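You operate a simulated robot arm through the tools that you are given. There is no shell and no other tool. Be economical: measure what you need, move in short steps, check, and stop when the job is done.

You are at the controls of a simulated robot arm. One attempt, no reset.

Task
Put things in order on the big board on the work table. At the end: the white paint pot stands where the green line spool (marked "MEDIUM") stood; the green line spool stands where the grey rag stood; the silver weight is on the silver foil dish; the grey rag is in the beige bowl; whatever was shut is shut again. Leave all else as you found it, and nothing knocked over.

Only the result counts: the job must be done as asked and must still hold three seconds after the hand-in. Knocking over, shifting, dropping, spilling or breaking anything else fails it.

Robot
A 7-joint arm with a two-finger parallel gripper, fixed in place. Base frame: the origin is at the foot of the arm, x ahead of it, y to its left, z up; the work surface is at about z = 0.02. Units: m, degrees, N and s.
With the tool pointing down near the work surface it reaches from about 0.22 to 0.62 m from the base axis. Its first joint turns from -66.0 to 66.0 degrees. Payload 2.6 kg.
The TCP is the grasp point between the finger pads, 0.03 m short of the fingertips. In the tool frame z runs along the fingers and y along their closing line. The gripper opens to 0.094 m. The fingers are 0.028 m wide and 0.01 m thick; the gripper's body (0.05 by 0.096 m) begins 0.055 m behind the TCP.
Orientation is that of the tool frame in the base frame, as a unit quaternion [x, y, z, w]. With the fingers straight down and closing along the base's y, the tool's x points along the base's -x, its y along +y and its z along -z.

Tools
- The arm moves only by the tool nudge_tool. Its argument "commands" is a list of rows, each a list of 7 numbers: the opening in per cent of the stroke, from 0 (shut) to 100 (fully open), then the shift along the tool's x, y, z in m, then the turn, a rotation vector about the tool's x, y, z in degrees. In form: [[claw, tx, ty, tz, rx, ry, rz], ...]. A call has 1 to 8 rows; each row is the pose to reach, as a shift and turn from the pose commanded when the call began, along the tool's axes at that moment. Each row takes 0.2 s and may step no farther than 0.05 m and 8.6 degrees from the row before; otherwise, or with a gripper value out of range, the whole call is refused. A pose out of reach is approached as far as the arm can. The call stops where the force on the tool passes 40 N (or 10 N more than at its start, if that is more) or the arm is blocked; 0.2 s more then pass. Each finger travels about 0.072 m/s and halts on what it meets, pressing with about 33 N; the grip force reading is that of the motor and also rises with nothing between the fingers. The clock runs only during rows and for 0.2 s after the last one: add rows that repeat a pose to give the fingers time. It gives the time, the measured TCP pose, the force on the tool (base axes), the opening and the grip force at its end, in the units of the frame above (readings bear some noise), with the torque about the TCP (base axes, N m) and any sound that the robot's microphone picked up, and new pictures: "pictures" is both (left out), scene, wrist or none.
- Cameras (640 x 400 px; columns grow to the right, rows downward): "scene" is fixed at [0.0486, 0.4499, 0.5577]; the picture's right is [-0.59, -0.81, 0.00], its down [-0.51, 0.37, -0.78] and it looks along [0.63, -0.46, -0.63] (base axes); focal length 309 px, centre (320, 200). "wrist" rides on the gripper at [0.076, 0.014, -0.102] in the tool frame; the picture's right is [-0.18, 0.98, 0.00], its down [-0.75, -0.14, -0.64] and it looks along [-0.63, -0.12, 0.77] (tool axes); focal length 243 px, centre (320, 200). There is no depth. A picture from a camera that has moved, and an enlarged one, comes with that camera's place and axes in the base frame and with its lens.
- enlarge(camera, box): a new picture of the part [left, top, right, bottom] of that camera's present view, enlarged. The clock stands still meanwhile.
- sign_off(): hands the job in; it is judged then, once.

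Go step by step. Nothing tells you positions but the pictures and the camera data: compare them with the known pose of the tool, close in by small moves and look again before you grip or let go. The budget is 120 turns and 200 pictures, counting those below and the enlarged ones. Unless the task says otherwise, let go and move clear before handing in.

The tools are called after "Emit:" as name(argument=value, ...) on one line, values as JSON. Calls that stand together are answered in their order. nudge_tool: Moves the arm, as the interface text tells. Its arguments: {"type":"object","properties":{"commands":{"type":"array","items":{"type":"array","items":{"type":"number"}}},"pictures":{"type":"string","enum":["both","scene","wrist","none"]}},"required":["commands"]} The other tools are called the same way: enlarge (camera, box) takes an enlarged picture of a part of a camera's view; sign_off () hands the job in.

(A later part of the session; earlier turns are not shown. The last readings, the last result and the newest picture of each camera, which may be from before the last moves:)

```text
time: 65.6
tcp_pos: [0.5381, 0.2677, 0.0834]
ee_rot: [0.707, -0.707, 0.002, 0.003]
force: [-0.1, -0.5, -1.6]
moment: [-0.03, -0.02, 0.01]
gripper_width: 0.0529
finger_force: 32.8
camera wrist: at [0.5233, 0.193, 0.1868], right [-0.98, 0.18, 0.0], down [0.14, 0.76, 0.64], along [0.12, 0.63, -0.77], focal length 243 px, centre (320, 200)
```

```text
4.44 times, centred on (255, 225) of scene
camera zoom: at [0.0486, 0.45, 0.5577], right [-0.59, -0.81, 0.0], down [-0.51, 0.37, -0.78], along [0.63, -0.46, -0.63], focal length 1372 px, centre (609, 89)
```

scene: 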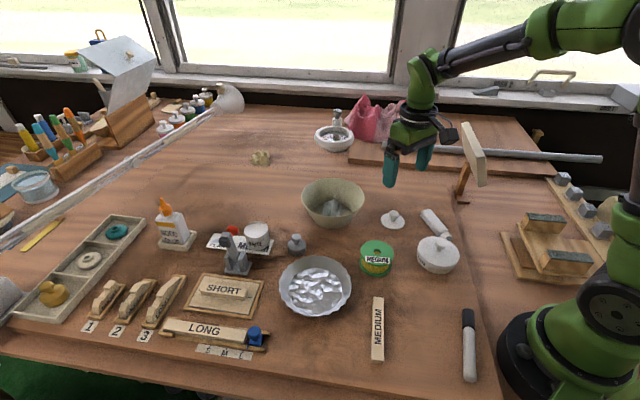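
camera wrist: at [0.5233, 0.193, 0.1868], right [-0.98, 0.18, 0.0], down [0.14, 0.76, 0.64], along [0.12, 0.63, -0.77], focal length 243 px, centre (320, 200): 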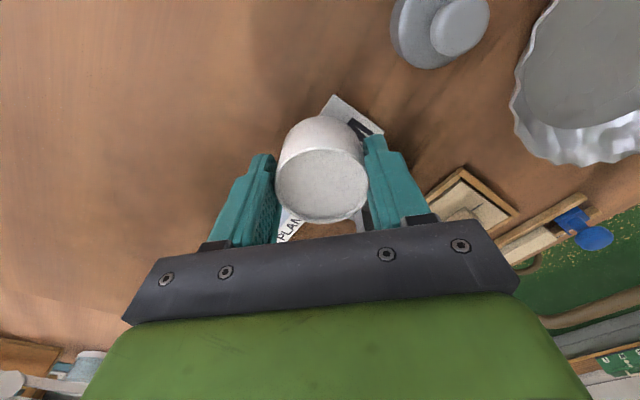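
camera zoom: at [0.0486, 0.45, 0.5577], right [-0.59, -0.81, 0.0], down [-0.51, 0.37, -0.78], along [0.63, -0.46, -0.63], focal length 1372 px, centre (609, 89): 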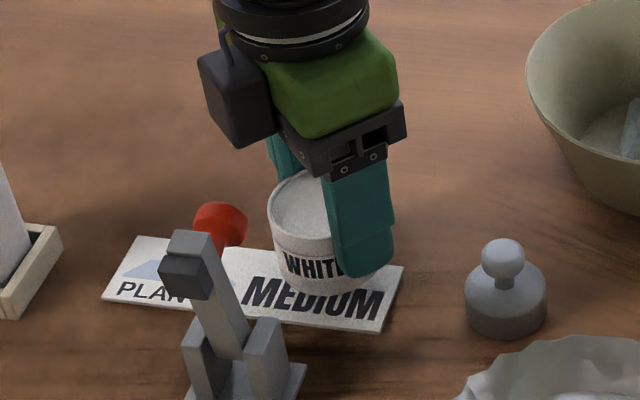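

The body is lifted with the card undisturbed. I carry it gently: up and inward, then across toward the spool's old place.

Emit:
nudge_tool(commands=[[45, 0, 0.01, -0.02, 0, 0, 0], [45, 0, 0.025, -0.042, 0, 0, 0], [45, 0.005, 0.04, -0.065, 0, 0, 0], [45, 0.015, 0.055, -0.088, 0, 0, 0], [45, 0.03, 0.065, -0.105, 0, 0, 0], [45, 0.055, 0.07, -0.11, 0, 0, 0], [45, 0.085, 0.07, -0.11, 0, 0, 0], [45, 0.115, 0.07, -0.11, 0, 0, 0]], pictures="none")

Emit:
nudge_tool(commands=[[45, 0.0324, 0, 0, 0, 0, 8], [45, 0.0648, 0, 0, 0, 0, 16], [45, 0.0972, 0, 0, 0, 0, 24], [45, 0.1296, 0, 0, 0, 0, 32], [45, 0.162, 0, 0, 0, 0, 40], [45, 0.1944, 0, 0, 0, 0, 48], [45, 0.2268, 0, 0, 0, 0, 56], [45, 0.259, 0, 0, 0, 0, 64]], pictures="both")

```text
time: 67.4
tcp_pos: [0.4693, 0.1505, 0.1932]
ee_rot: [0.708, -0.706, 0.001, 0.003]
force: [0.5, 0.5, -2.9]
moment: [0.0, -0.03, -0.02]
gripper_width: 0.0528
finger_force: 33.1
```

```text
time: 69.2
tcp_pos: [0.4677, -0.1066, 0.1969]
ee_rot: [-0.224, 0.975, -0.003, -0.001]
force: [-0.5, 0.2, -2.5]
moment: [0.01, -0.02, 0.0]
gripper_width: 0.0528
finger_force: 33.1
camera wrist: at [0.3924, -0.1255, 0.2987], right [-0.26, 0.96, -0.01], down [0.74, 0.21, 0.64], along [0.62, 0.16, -0.77], focal length 243 px, centre (320, 200)
```

scene: 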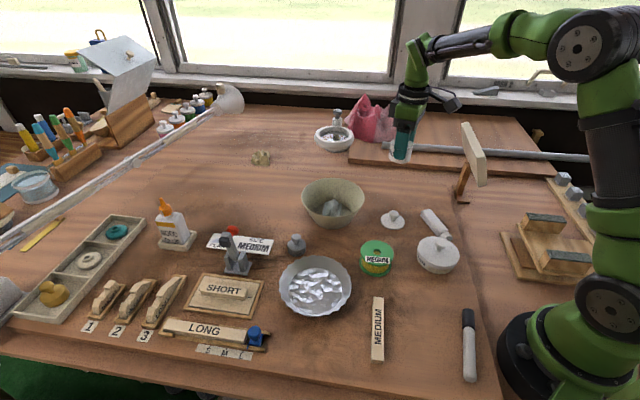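
wrist: 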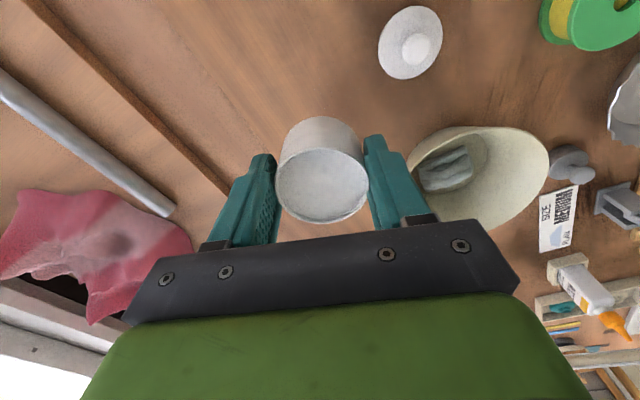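

The pot is above the spool's old place (0.466, -0.1065). I lower it smoothly.

Emit:
nudge_tool(commands=[[45, 0, 0, 0.02, 0, 0, 0], [45, 0, 0, 0.045, 0, 0, 0], [45, 0, 0, 0.07, 0, 0, 0], [45, 0, 0, 0.092, 0, 0, 0], [45, 0, 0, 0.108, 0, 0, 0], [45, 0, 0, 0.117, 0, 0, 0], [45, 0, 0, 0.12, 0, 0, 0], [45, 0, 0, 0.12, 0, 0, 0]], pictures="both")

Emit:
enlarge(camera="scene", box=[350, 140, 450, 240])

```text
time: 71.0
tcp_pos: [0.4676, -0.1069, 0.0767]
ee_rot: [-0.225, 0.974, -0.003, -0.001]
force: [-0.6, 0.3, -1.2]
moment: [0.0, 0.01, -0.02]
gripper_width: 0.0532
finger_force: 32.9
camera wrist: at [0.3927, -0.1258, 0.1793], right [-0.27, 0.96, -0.01], down [0.74, 0.21, 0.64], along [0.62, 0.17, -0.77], focal length 243 px, centre (320, 200)
```

scene: 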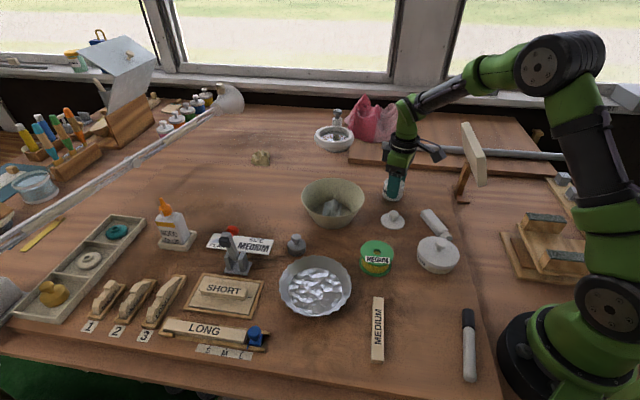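
wrist: 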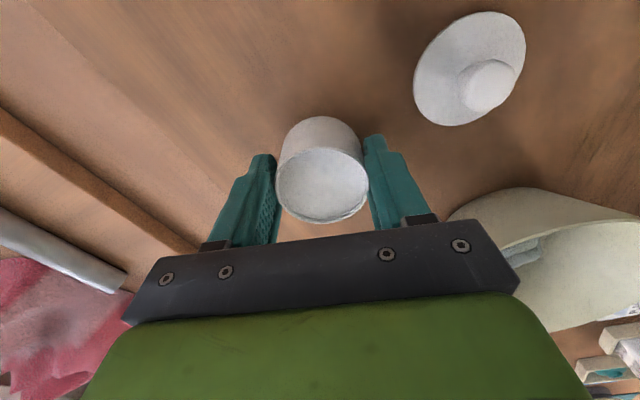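

```text
4.00 times, centred on (400, 190) of scene
camera zoom: at [0.0486, 0.4499, 0.5577], right [-0.59, -0.81, 0.0], down [-0.51, 0.37, -0.78], along [0.63, -0.46, -0.63], focal length 1235 px, centre (0, 240)
```

zoom: 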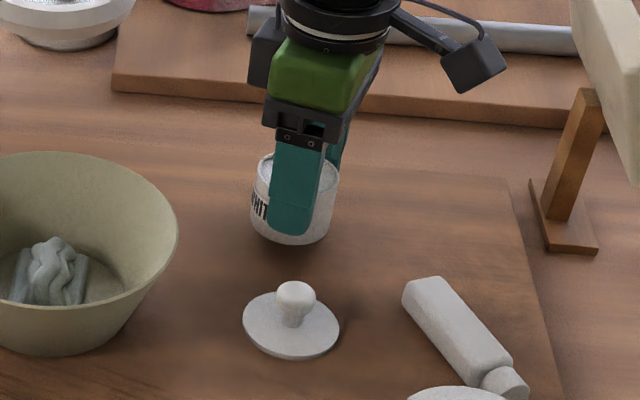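

About 8 mm to go; I lower in fine steps until contact.

Emit:
nudge_tool(commands=[[45, 0, 0, 0.003, 0, 0, 0], [45, 0, 0, 0.005, 0, 0, 0], [45, 0, 0, 0.0065, 0, 0, 0]], pictures="none")

Emit:
nudge_tool(commands=[[45, 0, 0, 0.0008, 0, 0, 0], [45, 0, 0, 0.0014, 0, 0, 0]], pictures="none")

```text
time: 71.8
tcp_pos: [0.4678, -0.1069, 0.069]
ee_rot: [-0.225, 0.974, -0.004, -0.001]
force: [0.5, 0.2, -1.4]
moment: [0.02, 0.01, 0.03]
gripper_width: 0.0529
finger_force: 33.0
```

```text
time: 72.4
tcp_pos: [0.4674, -0.1062, 0.069]
ee_rot: [-0.224, 0.975, -0.003, -0.002]
force: [-0.7, 0.4, -2.7]
moment: [0.0, 0.0, -0.02]
gripper_width: 0.0529
finger_force: 33.1
```

Emit:
nudge_tool(commands=[[45, 0, 0, 0.0008, 0, 0, 0], [45, 0, 0, 0.0014, 0, 0, 0]], pictures="none")

```text
time: 73.0
tcp_pos: [0.4679, -0.1068, 0.067]
ee_rot: [-0.226, 0.974, -0.003, -0.001]
force: [-3.5, 0.7, 4.7]
moment: [0.1, 0.31, -0.02]
gripper_width: 0.0528
finger_force: 32.6
```

The pot body is now in light contact with the board. I release slowly and lift straight up.

Emit:
nudge_tool(commands=[[62, 0, 0, 0, 0, 0, 0], [72, 0, 0, 0, 0, 0, 0], [85, 0, 0, 0, 0, 0, 0], [90, 0, 0, -0.02, 0, 0, 0], [90, 0, 0, -0.05, 0, 0, 0], [90, 0, 0, -0.09, 0, 0, 0], [90, 0, 0, -0.11, 0, 0, 0]], pictures="both")

```text
time: 74.6
tcp_pos: [0.467, -0.1033, 0.1779]
ee_rot: [-0.226, 0.974, -0.003, 0.0]
force: [-0.9, 0.0, 0.7]
moment: [0.01, 0.02, 0.04]
gripper_width: 0.0847
finger_force: 0.1
camera wrist: at [0.3926, -0.1235, 0.2805], right [-0.27, 0.96, -0.01], down [0.74, 0.21, 0.64], along [0.62, 0.17, -0.77], focal length 243 px, centre (320, 200)
```

scene: 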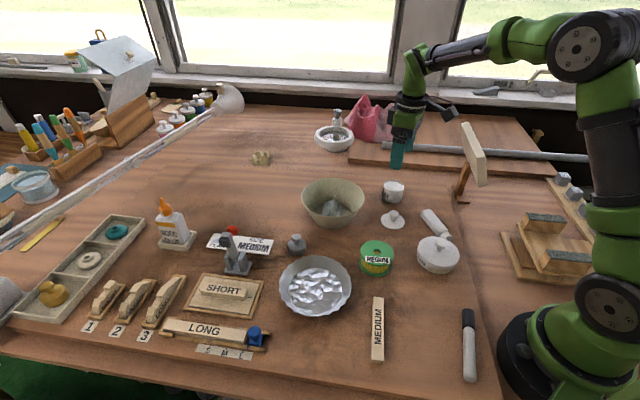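
wrist: 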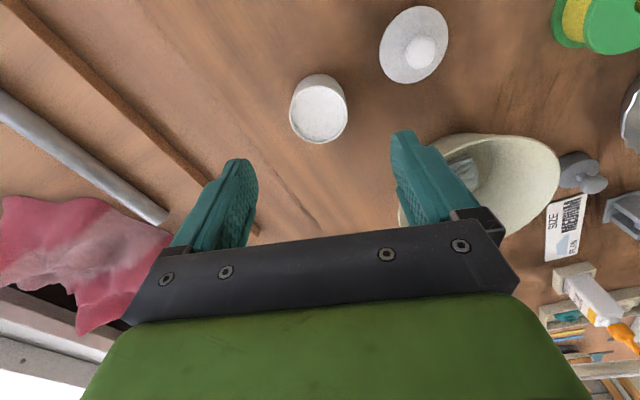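

The open pot stands at the spool's old place. Now I go above the lid and look.

Emit:
nudge_tool(commands=[[100, 0.01, 0.032, 0, 0, 0, 0], [100, 0.021, 0.064, 0, 0, 0, 0], [100, 0.0314, 0.095, 0, 0, 0, 0], [100, 0.0314, 0.095, 0.03, 0, 0, 0], [100, 0.0314, 0.095, 0.06, 0, 0, 0], [100, 0.0314, 0.095, 0.08, 0, 0, 0], [100, 0.0314, 0.095, 0.08, 0, 0, 0]], pictures="wrist")

```text
time: 76.2
tcp_pos: [0.3967, -0.0353, 0.0984]
ee_rot: [-0.225, 0.974, -0.003, -0.002]
force: [0.5, 0.7, -0.1]
moment: [0.0, 0.0, 0.0]
gripper_width: 0.0942
finger_force: 0.2
camera wrist: at [0.323, -0.0544, 0.2015], right [-0.27, 0.96, -0.01], down [0.74, 0.21, 0.64], along [0.62, 0.17, -0.77], focal length 243 px, centre (320, 200)
```

wrist: 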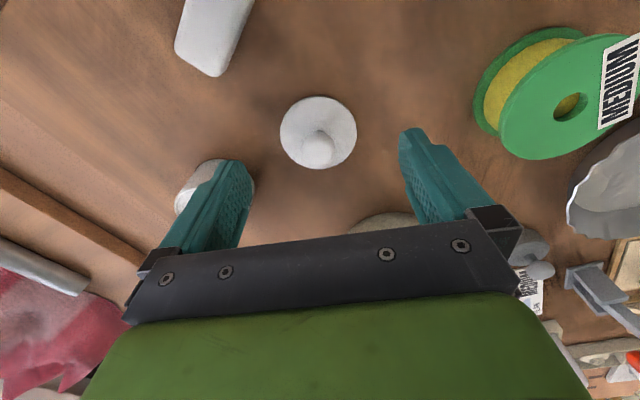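

The lid is centred. I turn the yaw back to about 0° (more room to the pot) and lower around the lid.

Emit:
nudge_tool(commands=[[100, 0, 0, 0, 0, 0, 8.5], [100, 0, 0, 0, 0, 0, 17], [100, 0, 0, 0, 0, 0, 25.5], [100, 0, 0, 0.015, 0, 0, 26], [100, 0, 0, 0.03, 0, 0, 26], [100, 0, 0, 0.042, 0, 0, 26], [100, 0, 0, 0.0465, 0, 0, 26], [100, 0, 0, 0.0465, 0, 0, 26]], pictures="both")

```text
time: 78.0
tcp_pos: [0.397, -0.0348, 0.0519]
ee_rot: [0.0, 1.0, -0.003, -0.001]
force: [0.0, 0.3, -0.3]
moment: [0.03, -0.03, -0.01]
gripper_width: 0.0939
finger_force: 0.0
camera wrist: at [0.3207, -0.0196, 0.1539], right [0.18, 0.98, -0.01], down [0.75, -0.14, 0.64], along [0.63, -0.12, -0.77], focal length 243 px, centre (320, 200)
```

scene: 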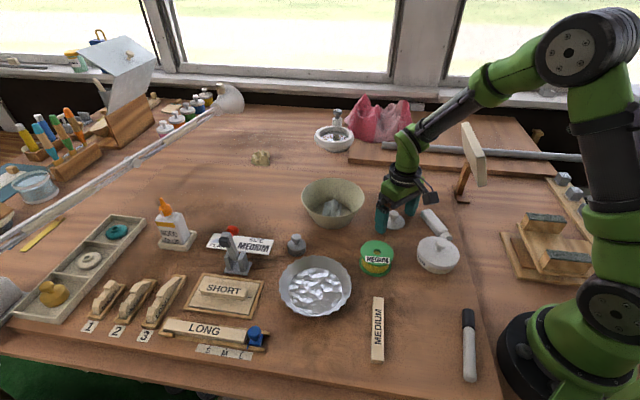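
wrist: 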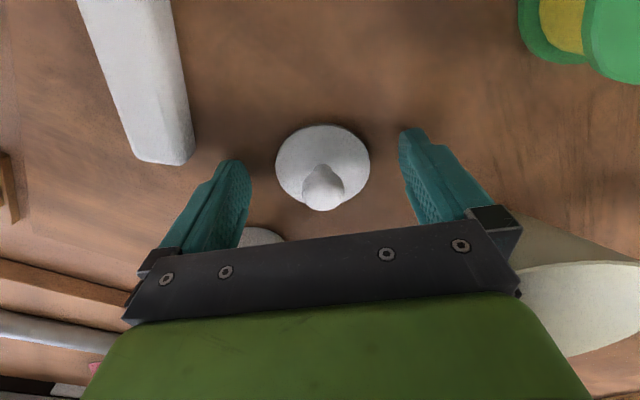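

Aligned; I close on the lid rim and lift.

Emit:
nudge_tool(commands=[[75, 0, 0, 0, 0, 0, 0], [60, 0, 0, 0, 0, 0, 0], [45, 0, 0, 0, 0, 0, 0], [45, 0, 0, 0, 0, 0, 0], [45, 0, 0, -0.03, 0, 0, 0], [45, 0, 0, -0.07, 0, 0, 0], [45, 0, 0, -0.095, 0, 0, 0]], pictures="both")

Emit:
enlarge(camera="scene", box=[350, 130, 450, 230])

```text
time: 79.6
tcp_pos: [0.396, -0.034, 0.1445]
ee_rot: [0.0, 1.0, -0.003, 0.0]
force: [-0.2, 0.1, -0.2]
moment: [0.01, 0.01, 0.0]
gripper_width: 0.055
finger_force: 33.1
camera wrist: at [0.3203, -0.0187, 0.2482], right [0.18, 0.98, -0.01], down [0.75, -0.14, 0.64], along [0.63, -0.12, -0.77], focal length 243 px, centre (320, 200)
```

scene: 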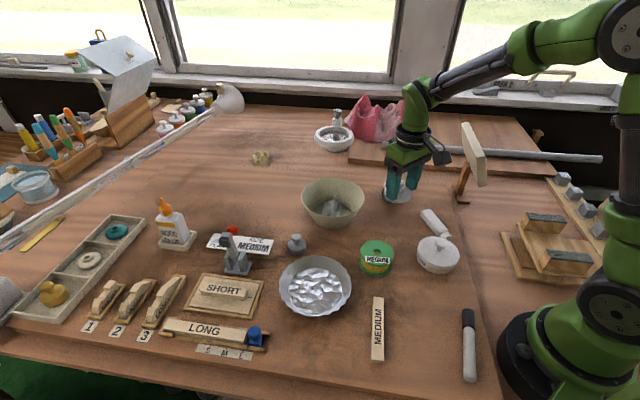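
wrist: 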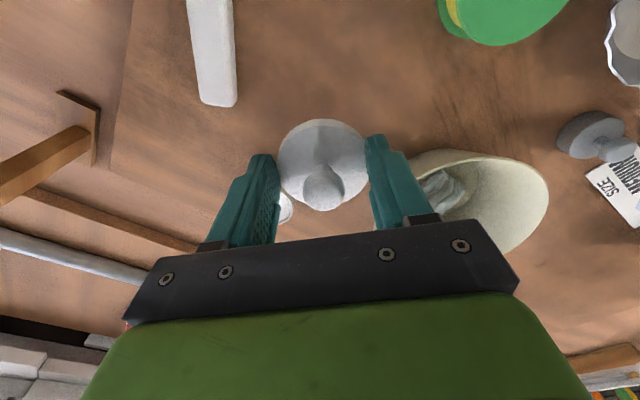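

```text
4.00 times, centred on (400, 180) of scene
camera zoom: at [0.0486, 0.4499, 0.5577], right [-0.59, -0.81, 0.0], down [-0.51, 0.37, -0.78], along [0.63, -0.46, -0.63], focal length 1235 px, centre (0, 280)
```

zoom: 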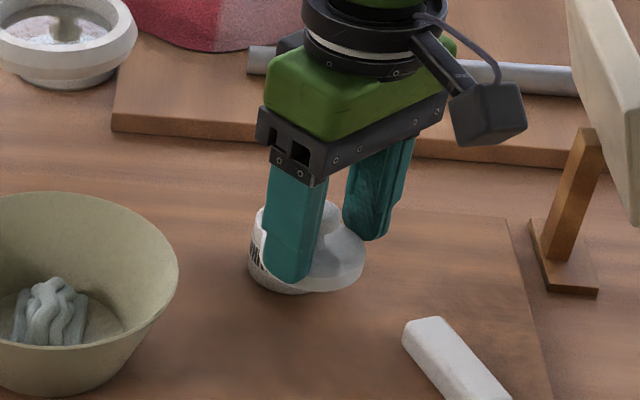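

The lid is held and centred in the gripper. Before lowering, I move past the pot so that the wrist camera sees it unobstructed and I can fix its exact centre.

Emit:
nudge_tool(commands=[[45, -0.02, -0.02, 0, 0, 0, 0], [45, -0.045, -0.04, 0, 0, 0, 0], [45, -0.075, -0.06, 0, 0, 0, 0], [45, -0.11, -0.072, 0, 0, 0, 0], [45, -0.137, -0.072, 0, 0, 0, 0], [45, -0.137, -0.072, 0, 0, 0, 0]], pictures="wrist")

Emit:
enlarge(camera="scene", box=[350, 140, 450, 220])

Emit:
enlarge(camera="wrist", box=[260, 10, 380, 110])

```text
time: 81.0
tcp_pos: [0.5353, -0.107, 0.1428]
ee_rot: [0.001, 1.0, -0.004, -0.001]
force: [0.6, 0.0, -0.4]
moment: [-0.01, 0.01, 0.02]
gripper_width: 0.0543
finger_force: 32.9
camera wrist: at [0.4591, -0.0923, 0.2458], right [0.18, 0.98, -0.01], down [0.75, -0.14, 0.64], along [0.63, -0.12, -0.77], focal length 243 px, centre (320, 200)
```

wrist: 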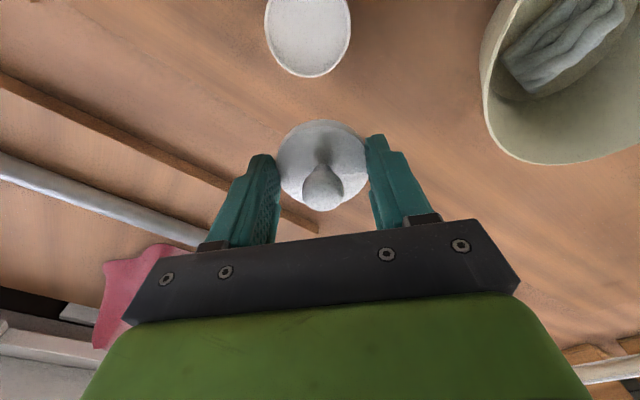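

```text
5.00 times, centred on (400, 180) of scene
camera zoom: at [0.0486, 0.4499, 0.5577], right [-0.59, -0.81, 0.0], down [-0.51, 0.37, -0.78], along [0.63, -0.46, -0.63], focal length 1544 px, centre (-80, 300)
```

zoom: 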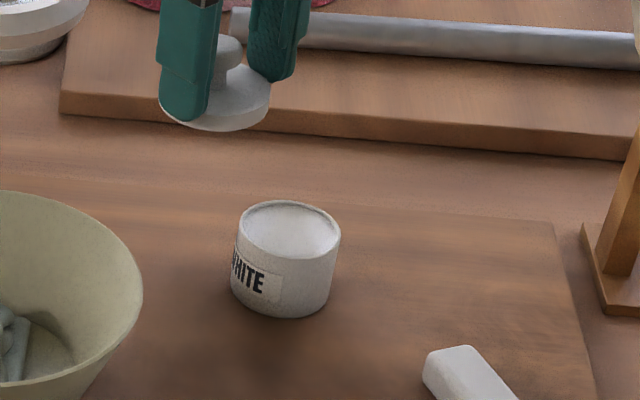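

```text
4.00 times, centred on (320, 60) of wrist
camera zoom: at [0.4591, -0.0923, 0.2458], right [0.18, 0.98, -0.01], down [0.75, -0.14, 0.64], along [0.63, -0.12, -0.77], focal length 970 px, centre (320, 760)
```

zoom: 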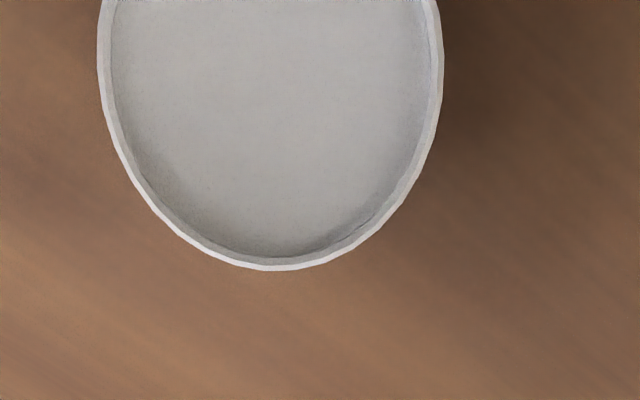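

The pot's centre works out to (0.4725, -0.104). I bring the lid over it and lower to just above the rim.

Emit:
nudge_tool(commands=[[45, 0.02, 0.001, 0, 0, 0, 0], [45, 0.045, 0.002, 0, 0, 0, 0], [45, 0.06, 0.0025, 0, 0, 0, 0], [45, 0.06, 0.0025, 0.015, 0, 0, 0], [45, 0.06, 0.0025, 0.03, 0, 0, 0], [45, 0.06, 0.0025, 0.035, 0, 0, 0], [45, 0.06, 0.0025, 0.035, 0, 0, 0]], pictures="wrist")

Emit:
enlarge(camera="scene", box=[360, 150, 440, 220])

```text
time: 82.6
tcp_pos: [0.4747, -0.1055, 0.1108]
ee_rot: [-0.001, 1.0, -0.004, -0.001]
force: [-0.7, -0.2, -0.7]
moment: [-0.03, -0.01, 0.01]
gripper_width: 0.0547
finger_force: 32.8
camera wrist: at [0.3983, -0.0894, 0.2134], right [0.18, 0.98, -0.01], down [0.75, -0.14, 0.64], along [0.63, -0.12, -0.77], focal length 243 px, centre (320, 200)
```

wrist: 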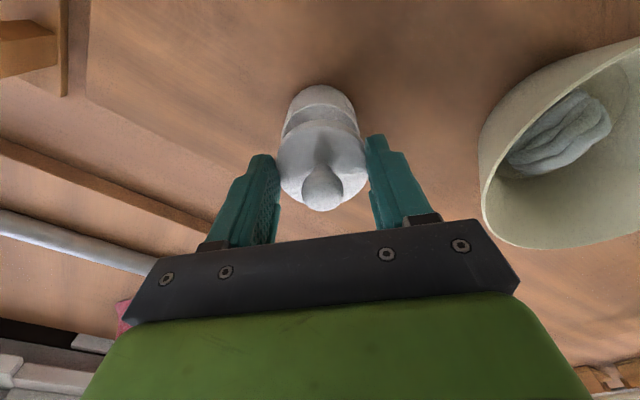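

```text
5.71 times, centred on (400, 185) of scene
camera zoom: at [0.0486, 0.4499, 0.5577], right [-0.59, -0.81, 0.0], down [-0.51, 0.37, -0.78], along [0.63, -0.46, -0.63], focal length 1764 px, centre (-137, 286)
```

zoom: 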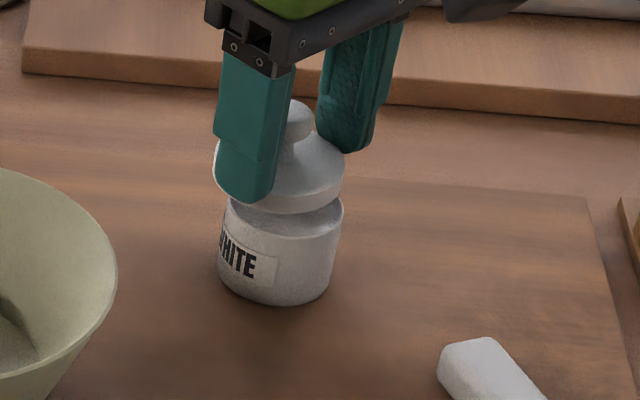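

The lid appears slightly off in one direction; I take a closer wrist view to judge.

Emit:
enlarge(camera="wrist", box=[240, 70, 400, 220])

Emit:
enlarge(camera="scene", box=[375, 165, 425, 210])

```text
2.67 times, centred on (320, 145) of wrist
camera zoom: at [0.3983, -0.0894, 0.2134], right [0.18, 0.98, -0.01], down [0.75, -0.14, 0.64], along [0.63, -0.12, -0.77], focal length 647 px, centre (320, 347)
```

zoom: 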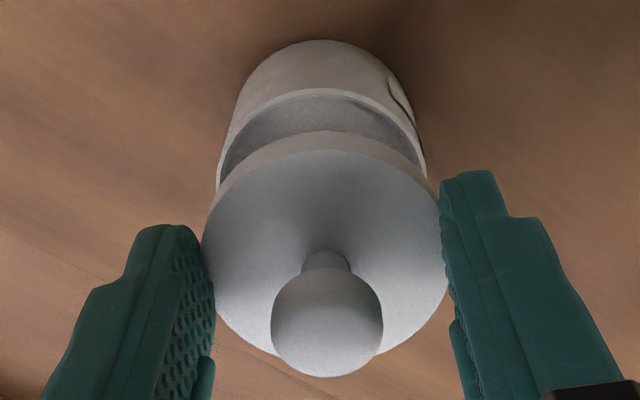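

```text
8.89 times, centred on (400, 188) of scene
camera zoom: at [0.0486, 0.4499, 0.5577], right [-0.59, -0.81, 0.0], down [-0.51, 0.37, -0.78], along [0.63, -0.46, -0.63], focal length 2744 px, centre (-391, 311)
```

zoom: 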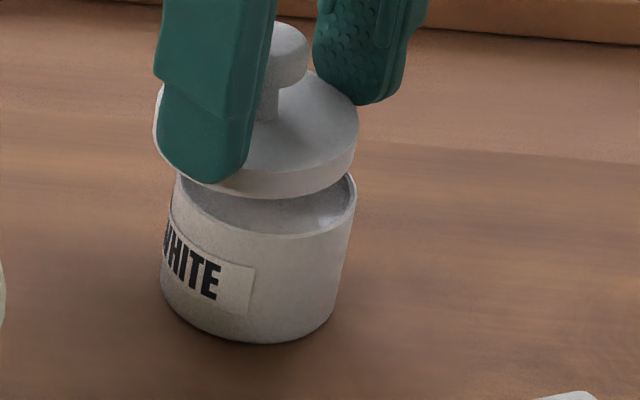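

Combining both views, the lid must go about 7–8 mm toward the base (-x). I correct and re-check.

Emit:
nudge_tool(commands=[[45, 0.004, 0.0005, 0, 0, 0, 0], [45, 0.0075, 0.001, 0, 0, 0, 0], [45, 0.0075, 0.001, 0, 0, 0, 0]], pictures="none")

Emit:
enlarge(camera="wrist", box=[240, 70, 400, 220])

Emit:
enlarge(camera="scene", box=[375, 165, 425, 210])

```text
time: 83.4
tcp_pos: [0.467, -0.1038, 0.1105]
ee_rot: [0.0, 1.0, -0.005, 0.0]
force: [0.9, -0.4, 0.4]
moment: [0.03, 0.01, 0.02]
gripper_width: 0.0544
finger_force: 33.1
```

```text
2.67 times, centred on (320, 145) of wrist
camera zoom: at [0.3904, -0.0881, 0.2129], right [0.18, 0.98, -0.01], down [0.75, -0.14, 0.64], along [0.63, -0.12, -0.77], focal length 647 px, centre (320, 347)
```

zoom: 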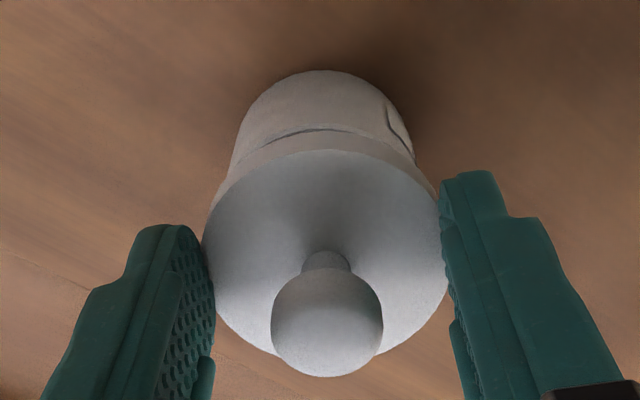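

```text
8.89 times, centred on (400, 188) of scene
camera zoom: at [0.0486, 0.4499, 0.5577], right [-0.59, -0.81, 0.0], down [-0.51, 0.37, -0.78], along [0.63, -0.46, -0.63], focal length 2744 px, centre (-391, 311)
```

zoom: 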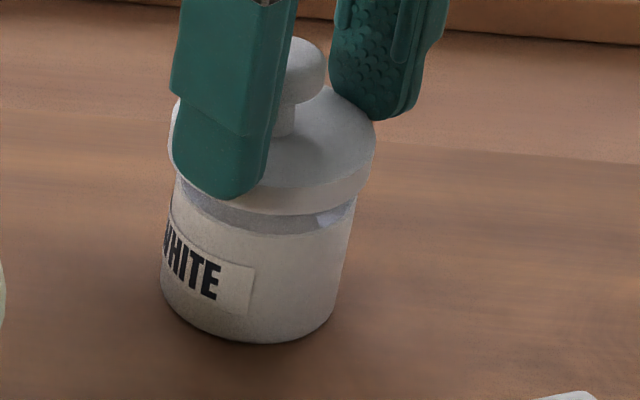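

Both views now agree within a couple of millimetres. I lower the lid onto the pot in small steps, watching force and sound.

Emit:
nudge_tool(commands=[[45, -0.001, 0, 0.006, 0, 0, 0], [45, -0.001, 0, 0.011, 0, 0, 0], [45, -0.001, 0, 0.013, 0, 0, 0], [45, -0.001, 0, 0.0145, 0, 0, 0]], pictures="none")

Emit:
enlarge(camera="scene", box=[375, 165, 425, 210])

```text
time: 84.4
tcp_pos: [0.4665, -0.1035, 0.095]
ee_rot: [0.001, 1.0, -0.004, 0.0]
force: [0.4, -0.3, 0.1]
moment: [0.0, 0.02, 0.0]
gripper_width: 0.0547
finger_force: 33.5
```

```text
8.89 times, centred on (400, 188) of scene
camera zoom: at [0.0486, 0.4499, 0.5577], right [-0.59, -0.81, 0.0], down [-0.51, 0.37, -0.78], along [0.63, -0.46, -0.63], focal length 2744 px, centre (-391, 311)
```

zoom: 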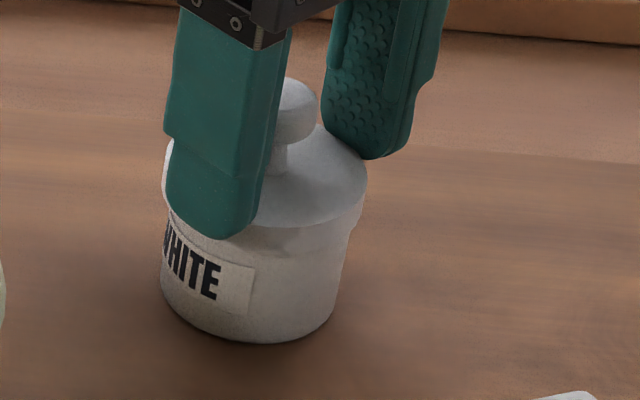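

No contact yet. I continue down in millimetre steps.

Emit:
nudge_tool(commands=[[45, 0, 0, 0.001, 0, 0, 0], [45, 0, 0, 0.002, 0, 0, 0]], pictures="none")

Emit:
nudge_tool(commands=[[45, 0, 0, 0.001, 0, 0, 0], [45, 0, 0, 0.002, 0, 0, 0]], pictures="none")

```text
time: 85.0
tcp_pos: [0.4665, -0.1033, 0.0943]
ee_rot: [0.0, 1.0, -0.003, 0.0]
force: [0.2, -0.4, -0.4]
moment: [-0.01, 0.02, 0.01]
gripper_width: 0.0544
finger_force: 32.6
```

```text
time: 85.6
tcp_pos: [0.4672, -0.1052, 0.0938]
ee_rot: [0.001, 1.0, -0.004, 0.001]
force: [-6.6, -1.7, 15.9]
moment: [0.26, 0.24, 0.15]
gripper_width: 0.0547
finger_force: 32.5
heard: snap
```

A snap was heard at contact: the lid has closed. I open the fingers in place without lifting and check.

Emit:
nudge_tool(commands=[[62, 0, 0, 0, 0, 0, 0], [75, 0, 0, 0, 0, 0, 0], [85, 0, 0, 0, 0, 0, 0], [90, 0, 0, 0, 0, 0, 0]], pictures="none")

Emit:
enlarge(camera="scene", box=[375, 165, 425, 210])

Emit:
enlarge(camera="wrist", box=[240, 70, 400, 220])

```text
time: 86.6
tcp_pos: [0.4675, -0.103, 0.0923]
ee_rot: [0.0, 1.0, -0.004, -0.001]
force: [-0.5, 0.6, -0.3]
moment: [-0.02, -0.02, 0.01]
gripper_width: 0.0846
finger_force: 0.0
```

```text
8.89 times, centred on (400, 188) of scene
camera zoom: at [0.0486, 0.4499, 0.5577], right [-0.59, -0.81, 0.0], down [-0.51, 0.37, -0.78], along [0.63, -0.46, -0.63], focal length 2744 px, centre (-391, 311)
```

zoom: 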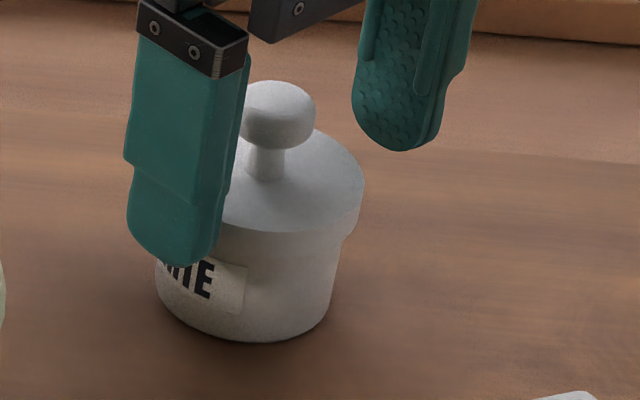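

```text
2.67 times, centred on (320, 145) of wrist
camera zoom: at [0.3908, -0.0881, 0.1949], right [0.18, 0.98, -0.01], down [0.75, -0.14, 0.64], along [0.63, -0.12, -0.77], focal length 647 px, centre (320, 347)
```

zoom: 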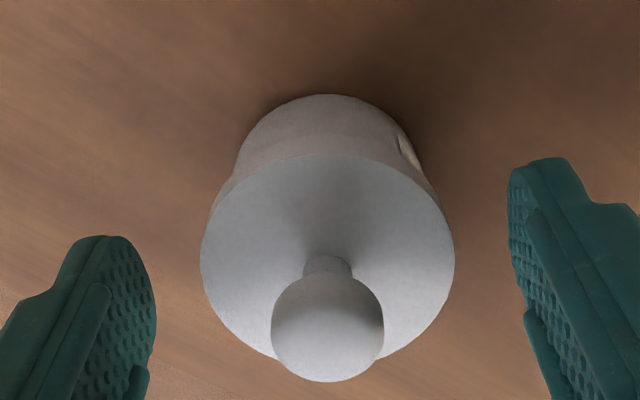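

The lid sits level and closed. I lift straight up and then travel to the silver weight at about (0.467, 0.21).

Emit:
nudge_tool(commands=[[90, 0, 0, -0.03, 0, 0, 0], [90, 0, 0, -0.07, 0, 0, 0], [90, 0, 0, -0.108, 0, 0, 0], [90, 0, 0.045, -0.108, 0, 0, 0], [90, 0, 0.09, -0.108, 0, 0, 0], [90, 0, 0.135, -0.108, 0, 0, 0], [90, 0, 0.18, -0.108, 0, 0, 0], [90, 0, 0.225, -0.108, 0, 0, 0]], pictures="none")

Emit:
nudge_tool(commands=[[90, 0, 0.045, 0, 0, 0, 0], [90, 0, 0.0885, 0, 0, 0, 0], [90, 0, 0.0885, 0.03, 0, 0, 0], [90, 0, 0.0885, 0.06, 0, 0, 0], [90, 0, 0.0885, 0.06, 0, 0, 0]], pictures="both")

Emit:
enlarge(camera="scene", box=[360, 160, 440, 220])

```text
time: 88.4
tcp_pos: [0.4648, 0.125, 0.1987]
ee_rot: [0.001, 1.0, -0.004, 0.0]
force: [0.9, 0.1, 0.0]
moment: [-0.04, 0.03, 0.0]
gripper_width: 0.085
finger_force: 0.0
```

```text
time: 89.6
tcp_pos: [0.4678, 0.2096, 0.1368]
ee_rot: [0.0, 1.0, -0.004, -0.001]
force: [-0.1, 0.4, 0.2]
moment: [-0.02, 0.04, 0.03]
gripper_width: 0.0845
finger_force: 0.0
camera wrist: at [0.3912, 0.2257, 0.2393], right [0.18, 0.98, -0.01], down [0.75, -0.14, 0.64], along [0.63, -0.12, -0.77], focal length 243 px, centre (320, 200)
```

scene: 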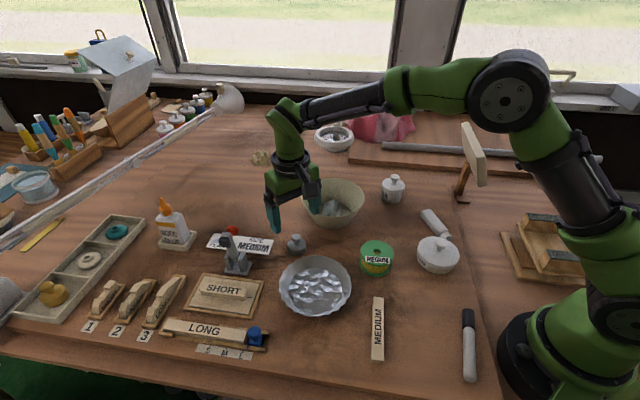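
wrist: 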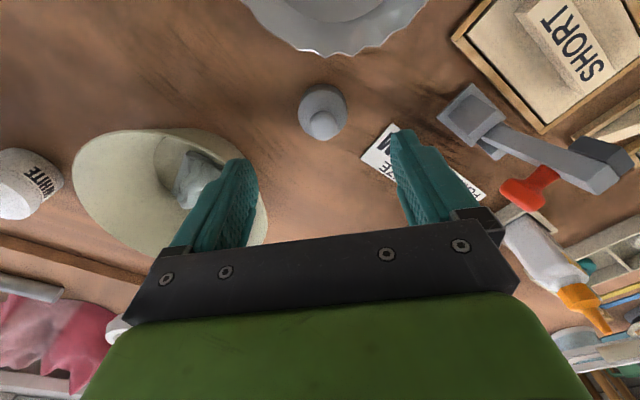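

```text
6.67 times, centred on (400, 190) of scene
camera zoom: at [0.0486, 0.45, 0.5577], right [-0.59, -0.81, 0.0], down [-0.51, 0.37, -0.78], along [0.63, -0.46, -0.63], focal length 2058 px, centre (-213, 267)
```

zoom: 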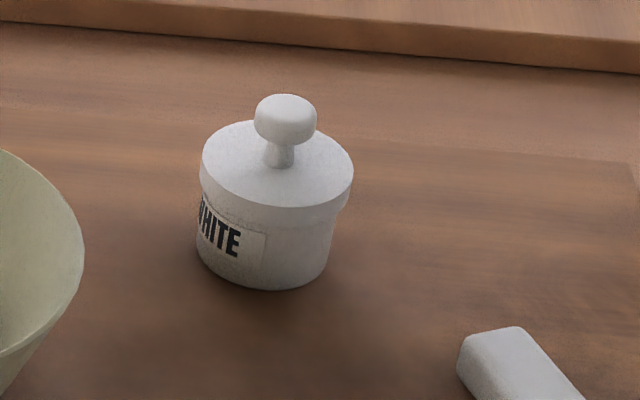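

The pot is properly shut. The weight's centre is at about (0.461, 0.214); I correct, narrow the opening to stay clear of the bowl rim, and lower partway.

Emit:
nudge_tool(commands=[[66, 0.007, 0.0044, 0, 0, 0, 0], [66, 0.007, 0.0044, 0, 0, 0, 0], [66, 0.007, 0.0044, 0.02, 0, 0, 0], [66, 0.007, 0.0044, 0.03, 0, 0, 0], [66, 0.007, 0.0044, 0.03, 0, 0, 0]], pictures="wrist")

Emit:
enlarge(camera="scene", box=[260, 190, 350, 270])

```text
time: 90.8
tcp_pos: [0.4608, 0.213, 0.1076]
ee_rot: [0.0, 1.0, -0.004, -0.001]
force: [0.7, -1.1, 0.4]
moment: [0.0, 0.01, -0.02]
gripper_width: 0.0621
finger_force: 0.1
camera wrist: at [0.3832, 0.2296, 0.2101], right [0.18, 0.98, -0.01], down [0.75, -0.14, 0.64], along [0.63, -0.12, -0.77], focal length 243 px, centre (320, 200)
```

wrist: 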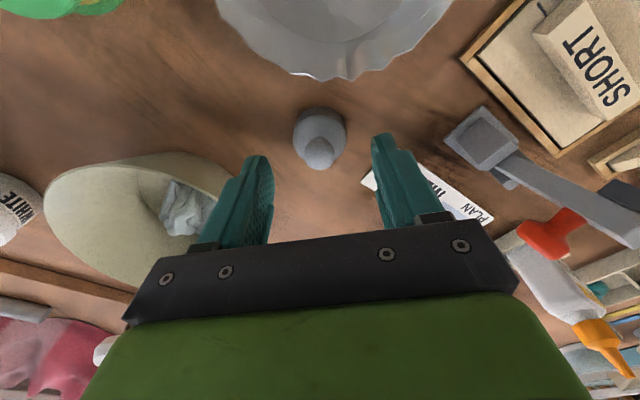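

```text
5.00 times, centred on (305, 230) of scene
camera zoom: at [0.0486, 0.4499, 0.5577], right [-0.59, -0.81, 0.0], down [-0.51, 0.37, -0.78], along [0.63, -0.46, -0.63], focal length 1544 px, centre (395, 50)
```

zoom: 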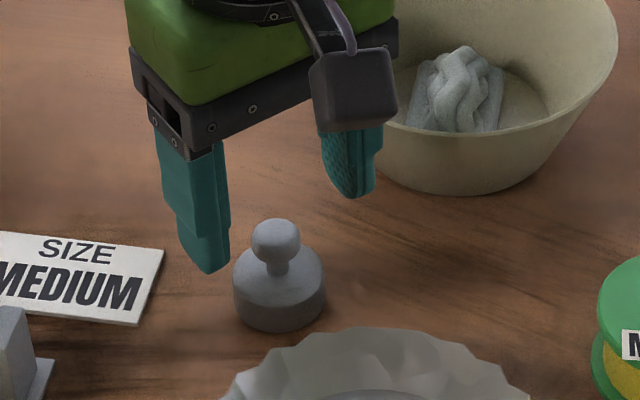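

Centred. I lower to z ≈ 0.063 and grip the weight's body.

Emit:
nudge_tool(commands=[[66, -0.001, 0, 0.015, 0, 0, 0], [66, -0.001, 0, 0.032, 0, 0, 0], [66, -0.001, 0, 0.044, 0, 0, 0], [66, -0.001, 0, 0.044, 0, 0, 0]], pictures="wrist")

Emit:
enlarge(camera="scene", box=[260, 190, 350, 270])

```text
time: 91.8
tcp_pos: [0.462, 0.2124, 0.0641]
ee_rot: [-0.001, 1.0, -0.004, -0.001]
force: [-0.1, 0.8, 0.5]
moment: [-0.01, -0.03, -0.05]
gripper_width: 0.0618
finger_force: 0.1
camera wrist: at [0.3857, 0.2285, 0.1664], right [0.18, 0.98, -0.01], down [0.75, -0.14, 0.64], along [0.63, -0.12, -0.77], focal length 243 px, centre (320, 200)
```

wrist: 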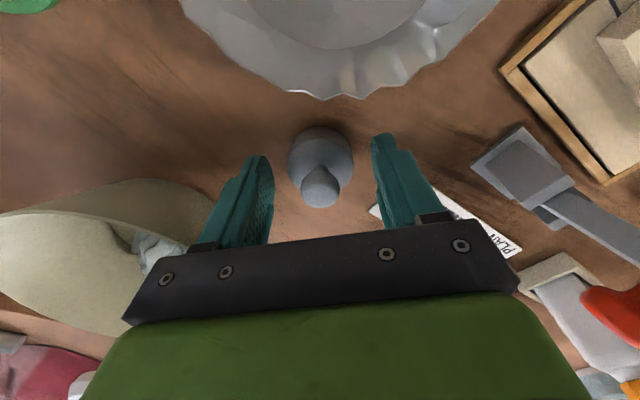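

```text
5.00 times, centred on (305, 230) of scene
camera zoom: at [0.0486, 0.4499, 0.5577], right [-0.59, -0.81, 0.0], down [-0.51, 0.37, -0.78], along [0.63, -0.46, -0.63], focal length 1544 px, centre (395, 50)
```

zoom: 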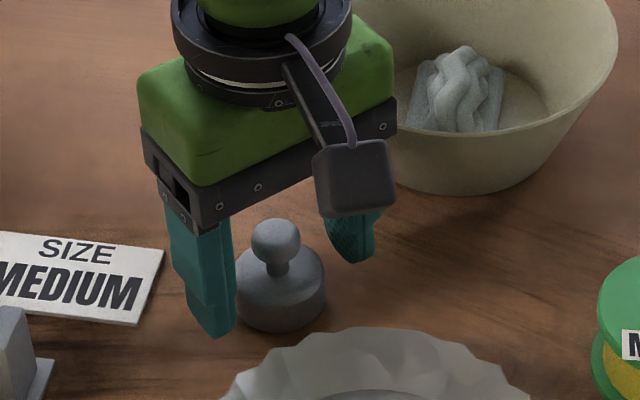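

Everything is clear of the dish and bowl. I close and test-lift.

Emit:
nudge_tool(commands=[[50, 0, 0, 0, 0, 0, 0], [38, 0, 0, 0, 0, 0, 0], [30, 0, 0, 0, 0, 0, 0], [30, 0, 0, 0, 0, 0, 0], [30, 0, 0, -0.006, 0, 0, 0], [30, 0, 0, -0.015, 0, 0, 0], [30, 0, 0, -0.02, 0, 0, 0]], pictures="wrist")

Emit:
enlarge(camera="scene", box=[260, 190, 350, 270])

```text
time: 93.4
tcp_pos: [0.4616, 0.2135, 0.0847]
ee_rot: [0.0, 1.0, -0.003, -0.001]
force: [-0.1, -0.4, -1.3]
moment: [-0.02, -0.02, 0.01]
gripper_width: 0.0396
finger_force: 33.1
camera wrist: at [0.3852, 0.2287, 0.1877], right [0.18, 0.98, -0.01], down [0.75, -0.14, 0.64], along [0.63, -0.12, -0.77], focal length 243 px, centre (320, 200)
```

wrist: 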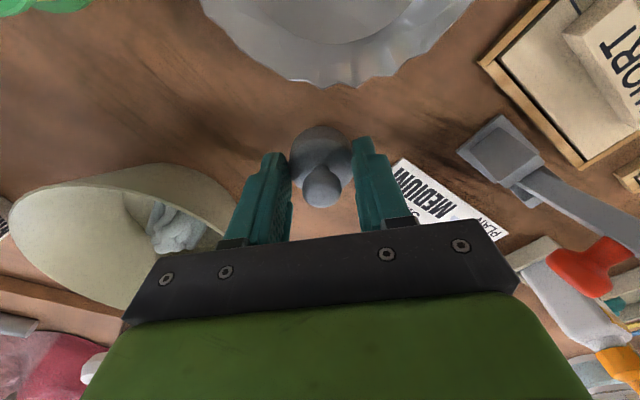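

```text
5.00 times, centred on (305, 230) of scene
camera zoom: at [0.0486, 0.45, 0.5577], right [-0.59, -0.81, 0.0], down [-0.51, 0.37, -0.78], along [0.63, -0.46, -0.63], focal length 1544 px, centre (395, 50)
```

zoom: 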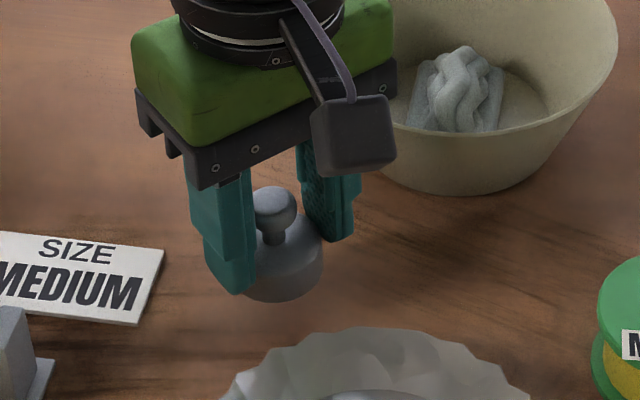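

The weight is held. I lift and move it over the foil dish.

Emit:
nudge_tool(commands=[[30, 0, 0, -0.03, 0, 0, 0], [30, 0, 0, -0.065, 0, 0, 0], [30, 0.03, 0.008, -0.075, 0, 0, 0], [30, 0.06, 0.016, -0.075, 0, 0, 0], [30, 0.09, 0.024, -0.075, 0, 0, 0], [30, 0.116, 0.031, -0.075, 0, 0, 0], [30, 0.116, 0.031, -0.075, 0, 0, 0]], pictures="both")

Emit:
enlarge(camera="scene", box=[260, 190, 370, 330])

```text
time: 95.0
tcp_pos: [0.3431, 0.2474, 0.1595]
ee_rot: [0.0, 1.0, -0.003, -0.001]
force: [0.6, 0.5, -2.2]
moment: [-0.02, 0.0, -0.01]
gripper_width: 0.0399
finger_force: 32.6
camera wrist: at [0.268, 0.2622, 0.2617], right [0.18, 0.98, -0.01], down [0.75, -0.14, 0.64], along [0.63, -0.12, -0.77], focal length 243 px, centre (320, 200)
```

scene: 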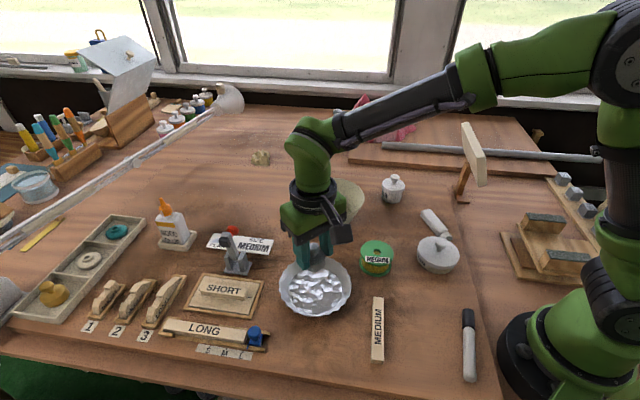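
wrist: 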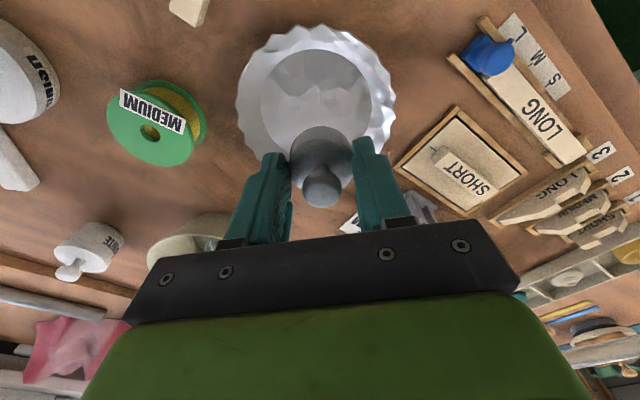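

```text
2.86 times, centred on (315, 260) of scene
camera zoom: at [0.0485, 0.45, 0.5577], right [-0.59, -0.81, 0.0], down [-0.51, 0.37, -0.78], along [0.63, -0.46, -0.63], focal length 882 px, centre (334, 29)
```

zoom: 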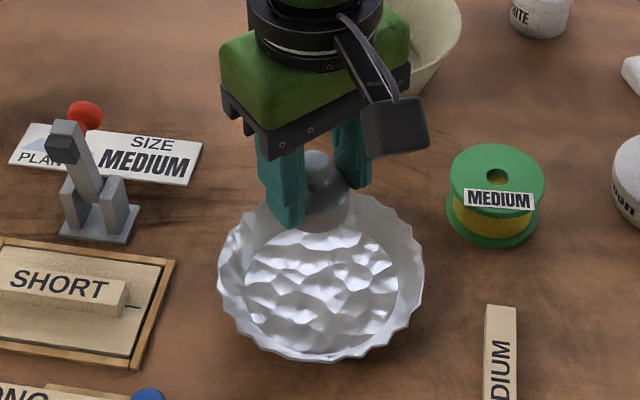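

The weight is over the centre of the dish floor. I lower it into the dish.

Emit:
nudge_tool(commands=[[30, 0.001, -0.003, 0.02, 0, 0, 0], [30, 0.001, -0.003, 0.045, 0, 0, 0], [30, 0.001, -0.003, 0.065, 0, 0, 0], [30, 0.001, -0.003, 0.075, 0, 0, 0], [30, 0.001, -0.003, 0.075, 0, 0, 0]], pictures="none")

Emit:
nudge_tool(commands=[[30, 0, 0, 0.002, 0, 0, 0], [30, 0, 0, 0.004, 0, 0, 0], [30, 0, 0, 0.0055, 0, 0, 0]], pictures="none")

Emit:
enlarge(camera="scene", box=[260, 210, 370, 330])

```text
time: 96.2
tcp_pos: [0.3472, 0.2424, 0.0846]
ee_rot: [0.0, 1.0, -0.003, -0.001]
force: [0.2, 0.3, -2.2]
moment: [0.03, 0.01, 0.0]
gripper_width: 0.0397
finger_force: 33.2
```

```text
time: 97.0
tcp_pos: [0.3455, 0.243, 0.0786]
ee_rot: [0.0, 1.0, -0.004, -0.001]
force: [0.1, -0.1, -2.4]
moment: [-0.01, 0.01, 0.01]
gripper_width: 0.0399
finger_force: 33.4
```

```text
3.33 times, centred on (315, 270) of scene
camera zoom: at [0.0486, 0.45, 0.5577], right [-0.59, -0.81, 0.0], down [-0.51, 0.37, -0.78], along [0.63, -0.46, -0.63], focal length 1029 px, centre (337, -33)
```

zoom: 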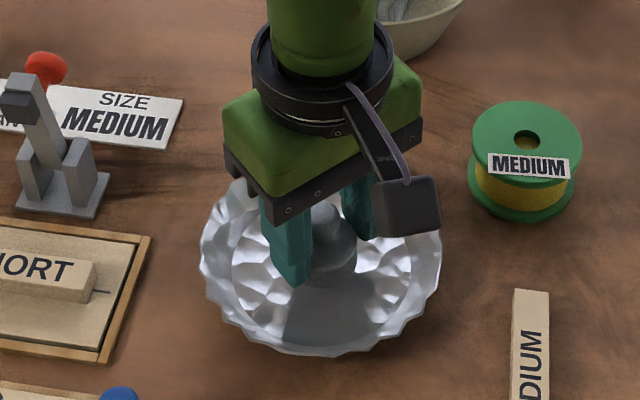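

Still hanging free (force shows only the weight). I continue in small steps.

Emit:
nudge_tool(commands=[[30, 0, 0, 0.0015, 0, 0, 0], [30, 0, 0, 0.003, 0, 0, 0]], pictures="none")

Emit:
nudge_tool(commands=[[30, 0, 0, 0.001, 0, 0, 0], [30, 0, 0, 0.002, 0, 0, 0]], pictures="none")

Emit:
nudge_tool(commands=[[30, 0, 0, 0.001, 0, 0, 0], [30, 0, 0, 0.002, 0, 0, 0]], pictures="none")

```text
time: 97.6
tcp_pos: [0.3448, 0.2421, 0.0769]
ee_rot: [0.001, 1.0, -0.004, -0.001]
force: [0.5, 0.2, -2.7]
moment: [-0.01, 0.04, 0.01]
gripper_width: 0.0397
finger_force: 33.0
```

```text
time: 98.2
tcp_pos: [0.3439, 0.241, 0.073]
ee_rot: [0.0, 1.0, -0.004, 0.0]
force: [0.7, 0.8, -3.5]
moment: [0.0, 0.01, -0.01]
gripper_width: 0.0396
finger_force: 33.1
```

```text
time: 98.8
tcp_pos: [0.3441, 0.2419, 0.0709]
ee_rot: [0.0, 1.0, -0.004, -0.001]
force: [-0.4, -0.4, -3.0]
moment: [0.0, 0.0, -0.02]
gripper_width: 0.0394
finger_force: 32.8
```

Emit:
nudge_tool(commands=[[30, 0, 0, 0.001, 0, 0, 0], [30, 0, 0, 0.0015, 0, 0, 0]], pictures="none")

Emit:
nudge_tool(commands=[[30, 0, 0, 0.0008, 0, 0, 0], [30, 0, 0, 0.0015, 0, 0, 0]], pictures="none")

Emit:
enlarge(camera="scene", box=[270, 240, 360, 320])

```text
time: 99.4
tcp_pos: [0.345, 0.2418, 0.0712]
ee_rot: [0.0, 1.0, -0.003, -0.001]
force: [0.0, 0.6, -1.7]
moment: [-0.01, 0.04, -0.01]
gripper_width: 0.0398
finger_force: 33.6
```

```text
time: 100.0
tcp_pos: [0.3447, 0.2421, 0.07]
ee_rot: [0.0, 1.0, -0.003, -0.001]
force: [-0.4, 0.1, -2.2]
moment: [-0.02, 0.01, 0.04]
gripper_width: 0.0395
finger_force: 33.2
```

```text
5.00 times, centred on (315, 280) of scene
camera zoom: at [0.0486, 0.45, 0.5577], right [-0.59, -0.81, 0.0], down [-0.51, 0.37, -0.78], along [0.63, -0.46, -0.63], focal length 1544 px, centre (345, -200)
```

zoom: 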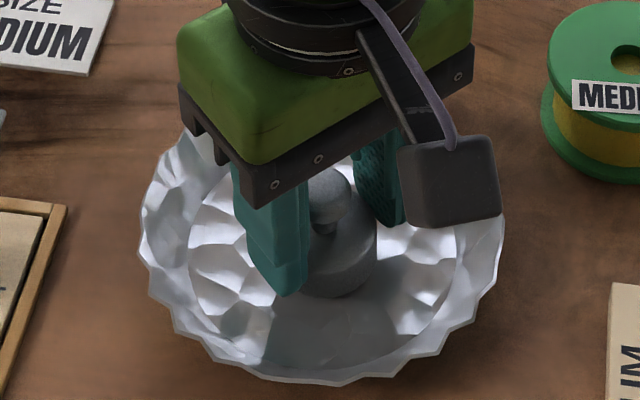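

Very close; a couple more small steps until contact shows.

Emit:
nudge_tool(commands=[[30, 0, 0, 0.0008, 0, 0, 0], [30, 0, 0, 0.0015, 0, 0, 0]], pictures="none")

Emit:
nudge_tool(commands=[[30, 0, 0, 0.0008, 0, 0, 0], [30, 0, 0, 0.0012, 0, 0, 0]], pictures="none")

```text
time: 100.6
tcp_pos: [0.3442, 0.2425, 0.067]
ee_rot: [0.0, 1.0, -0.003, 0.0]
force: [-4.9, -2.9, 13.2]
moment: [-0.1, 0.16, -0.08]
gripper_width: 0.0397
finger_force: 33.1
```

```text
time: 101.2
tcp_pos: [0.3454, 0.2426, 0.0676]
ee_rot: [-0.001, 1.0, -0.002, 0.001]
force: [-5.0, -1.2, 22.7]
moment: [-0.06, 0.11, -0.01]
gripper_width: 0.0396
finger_force: 33.4
```

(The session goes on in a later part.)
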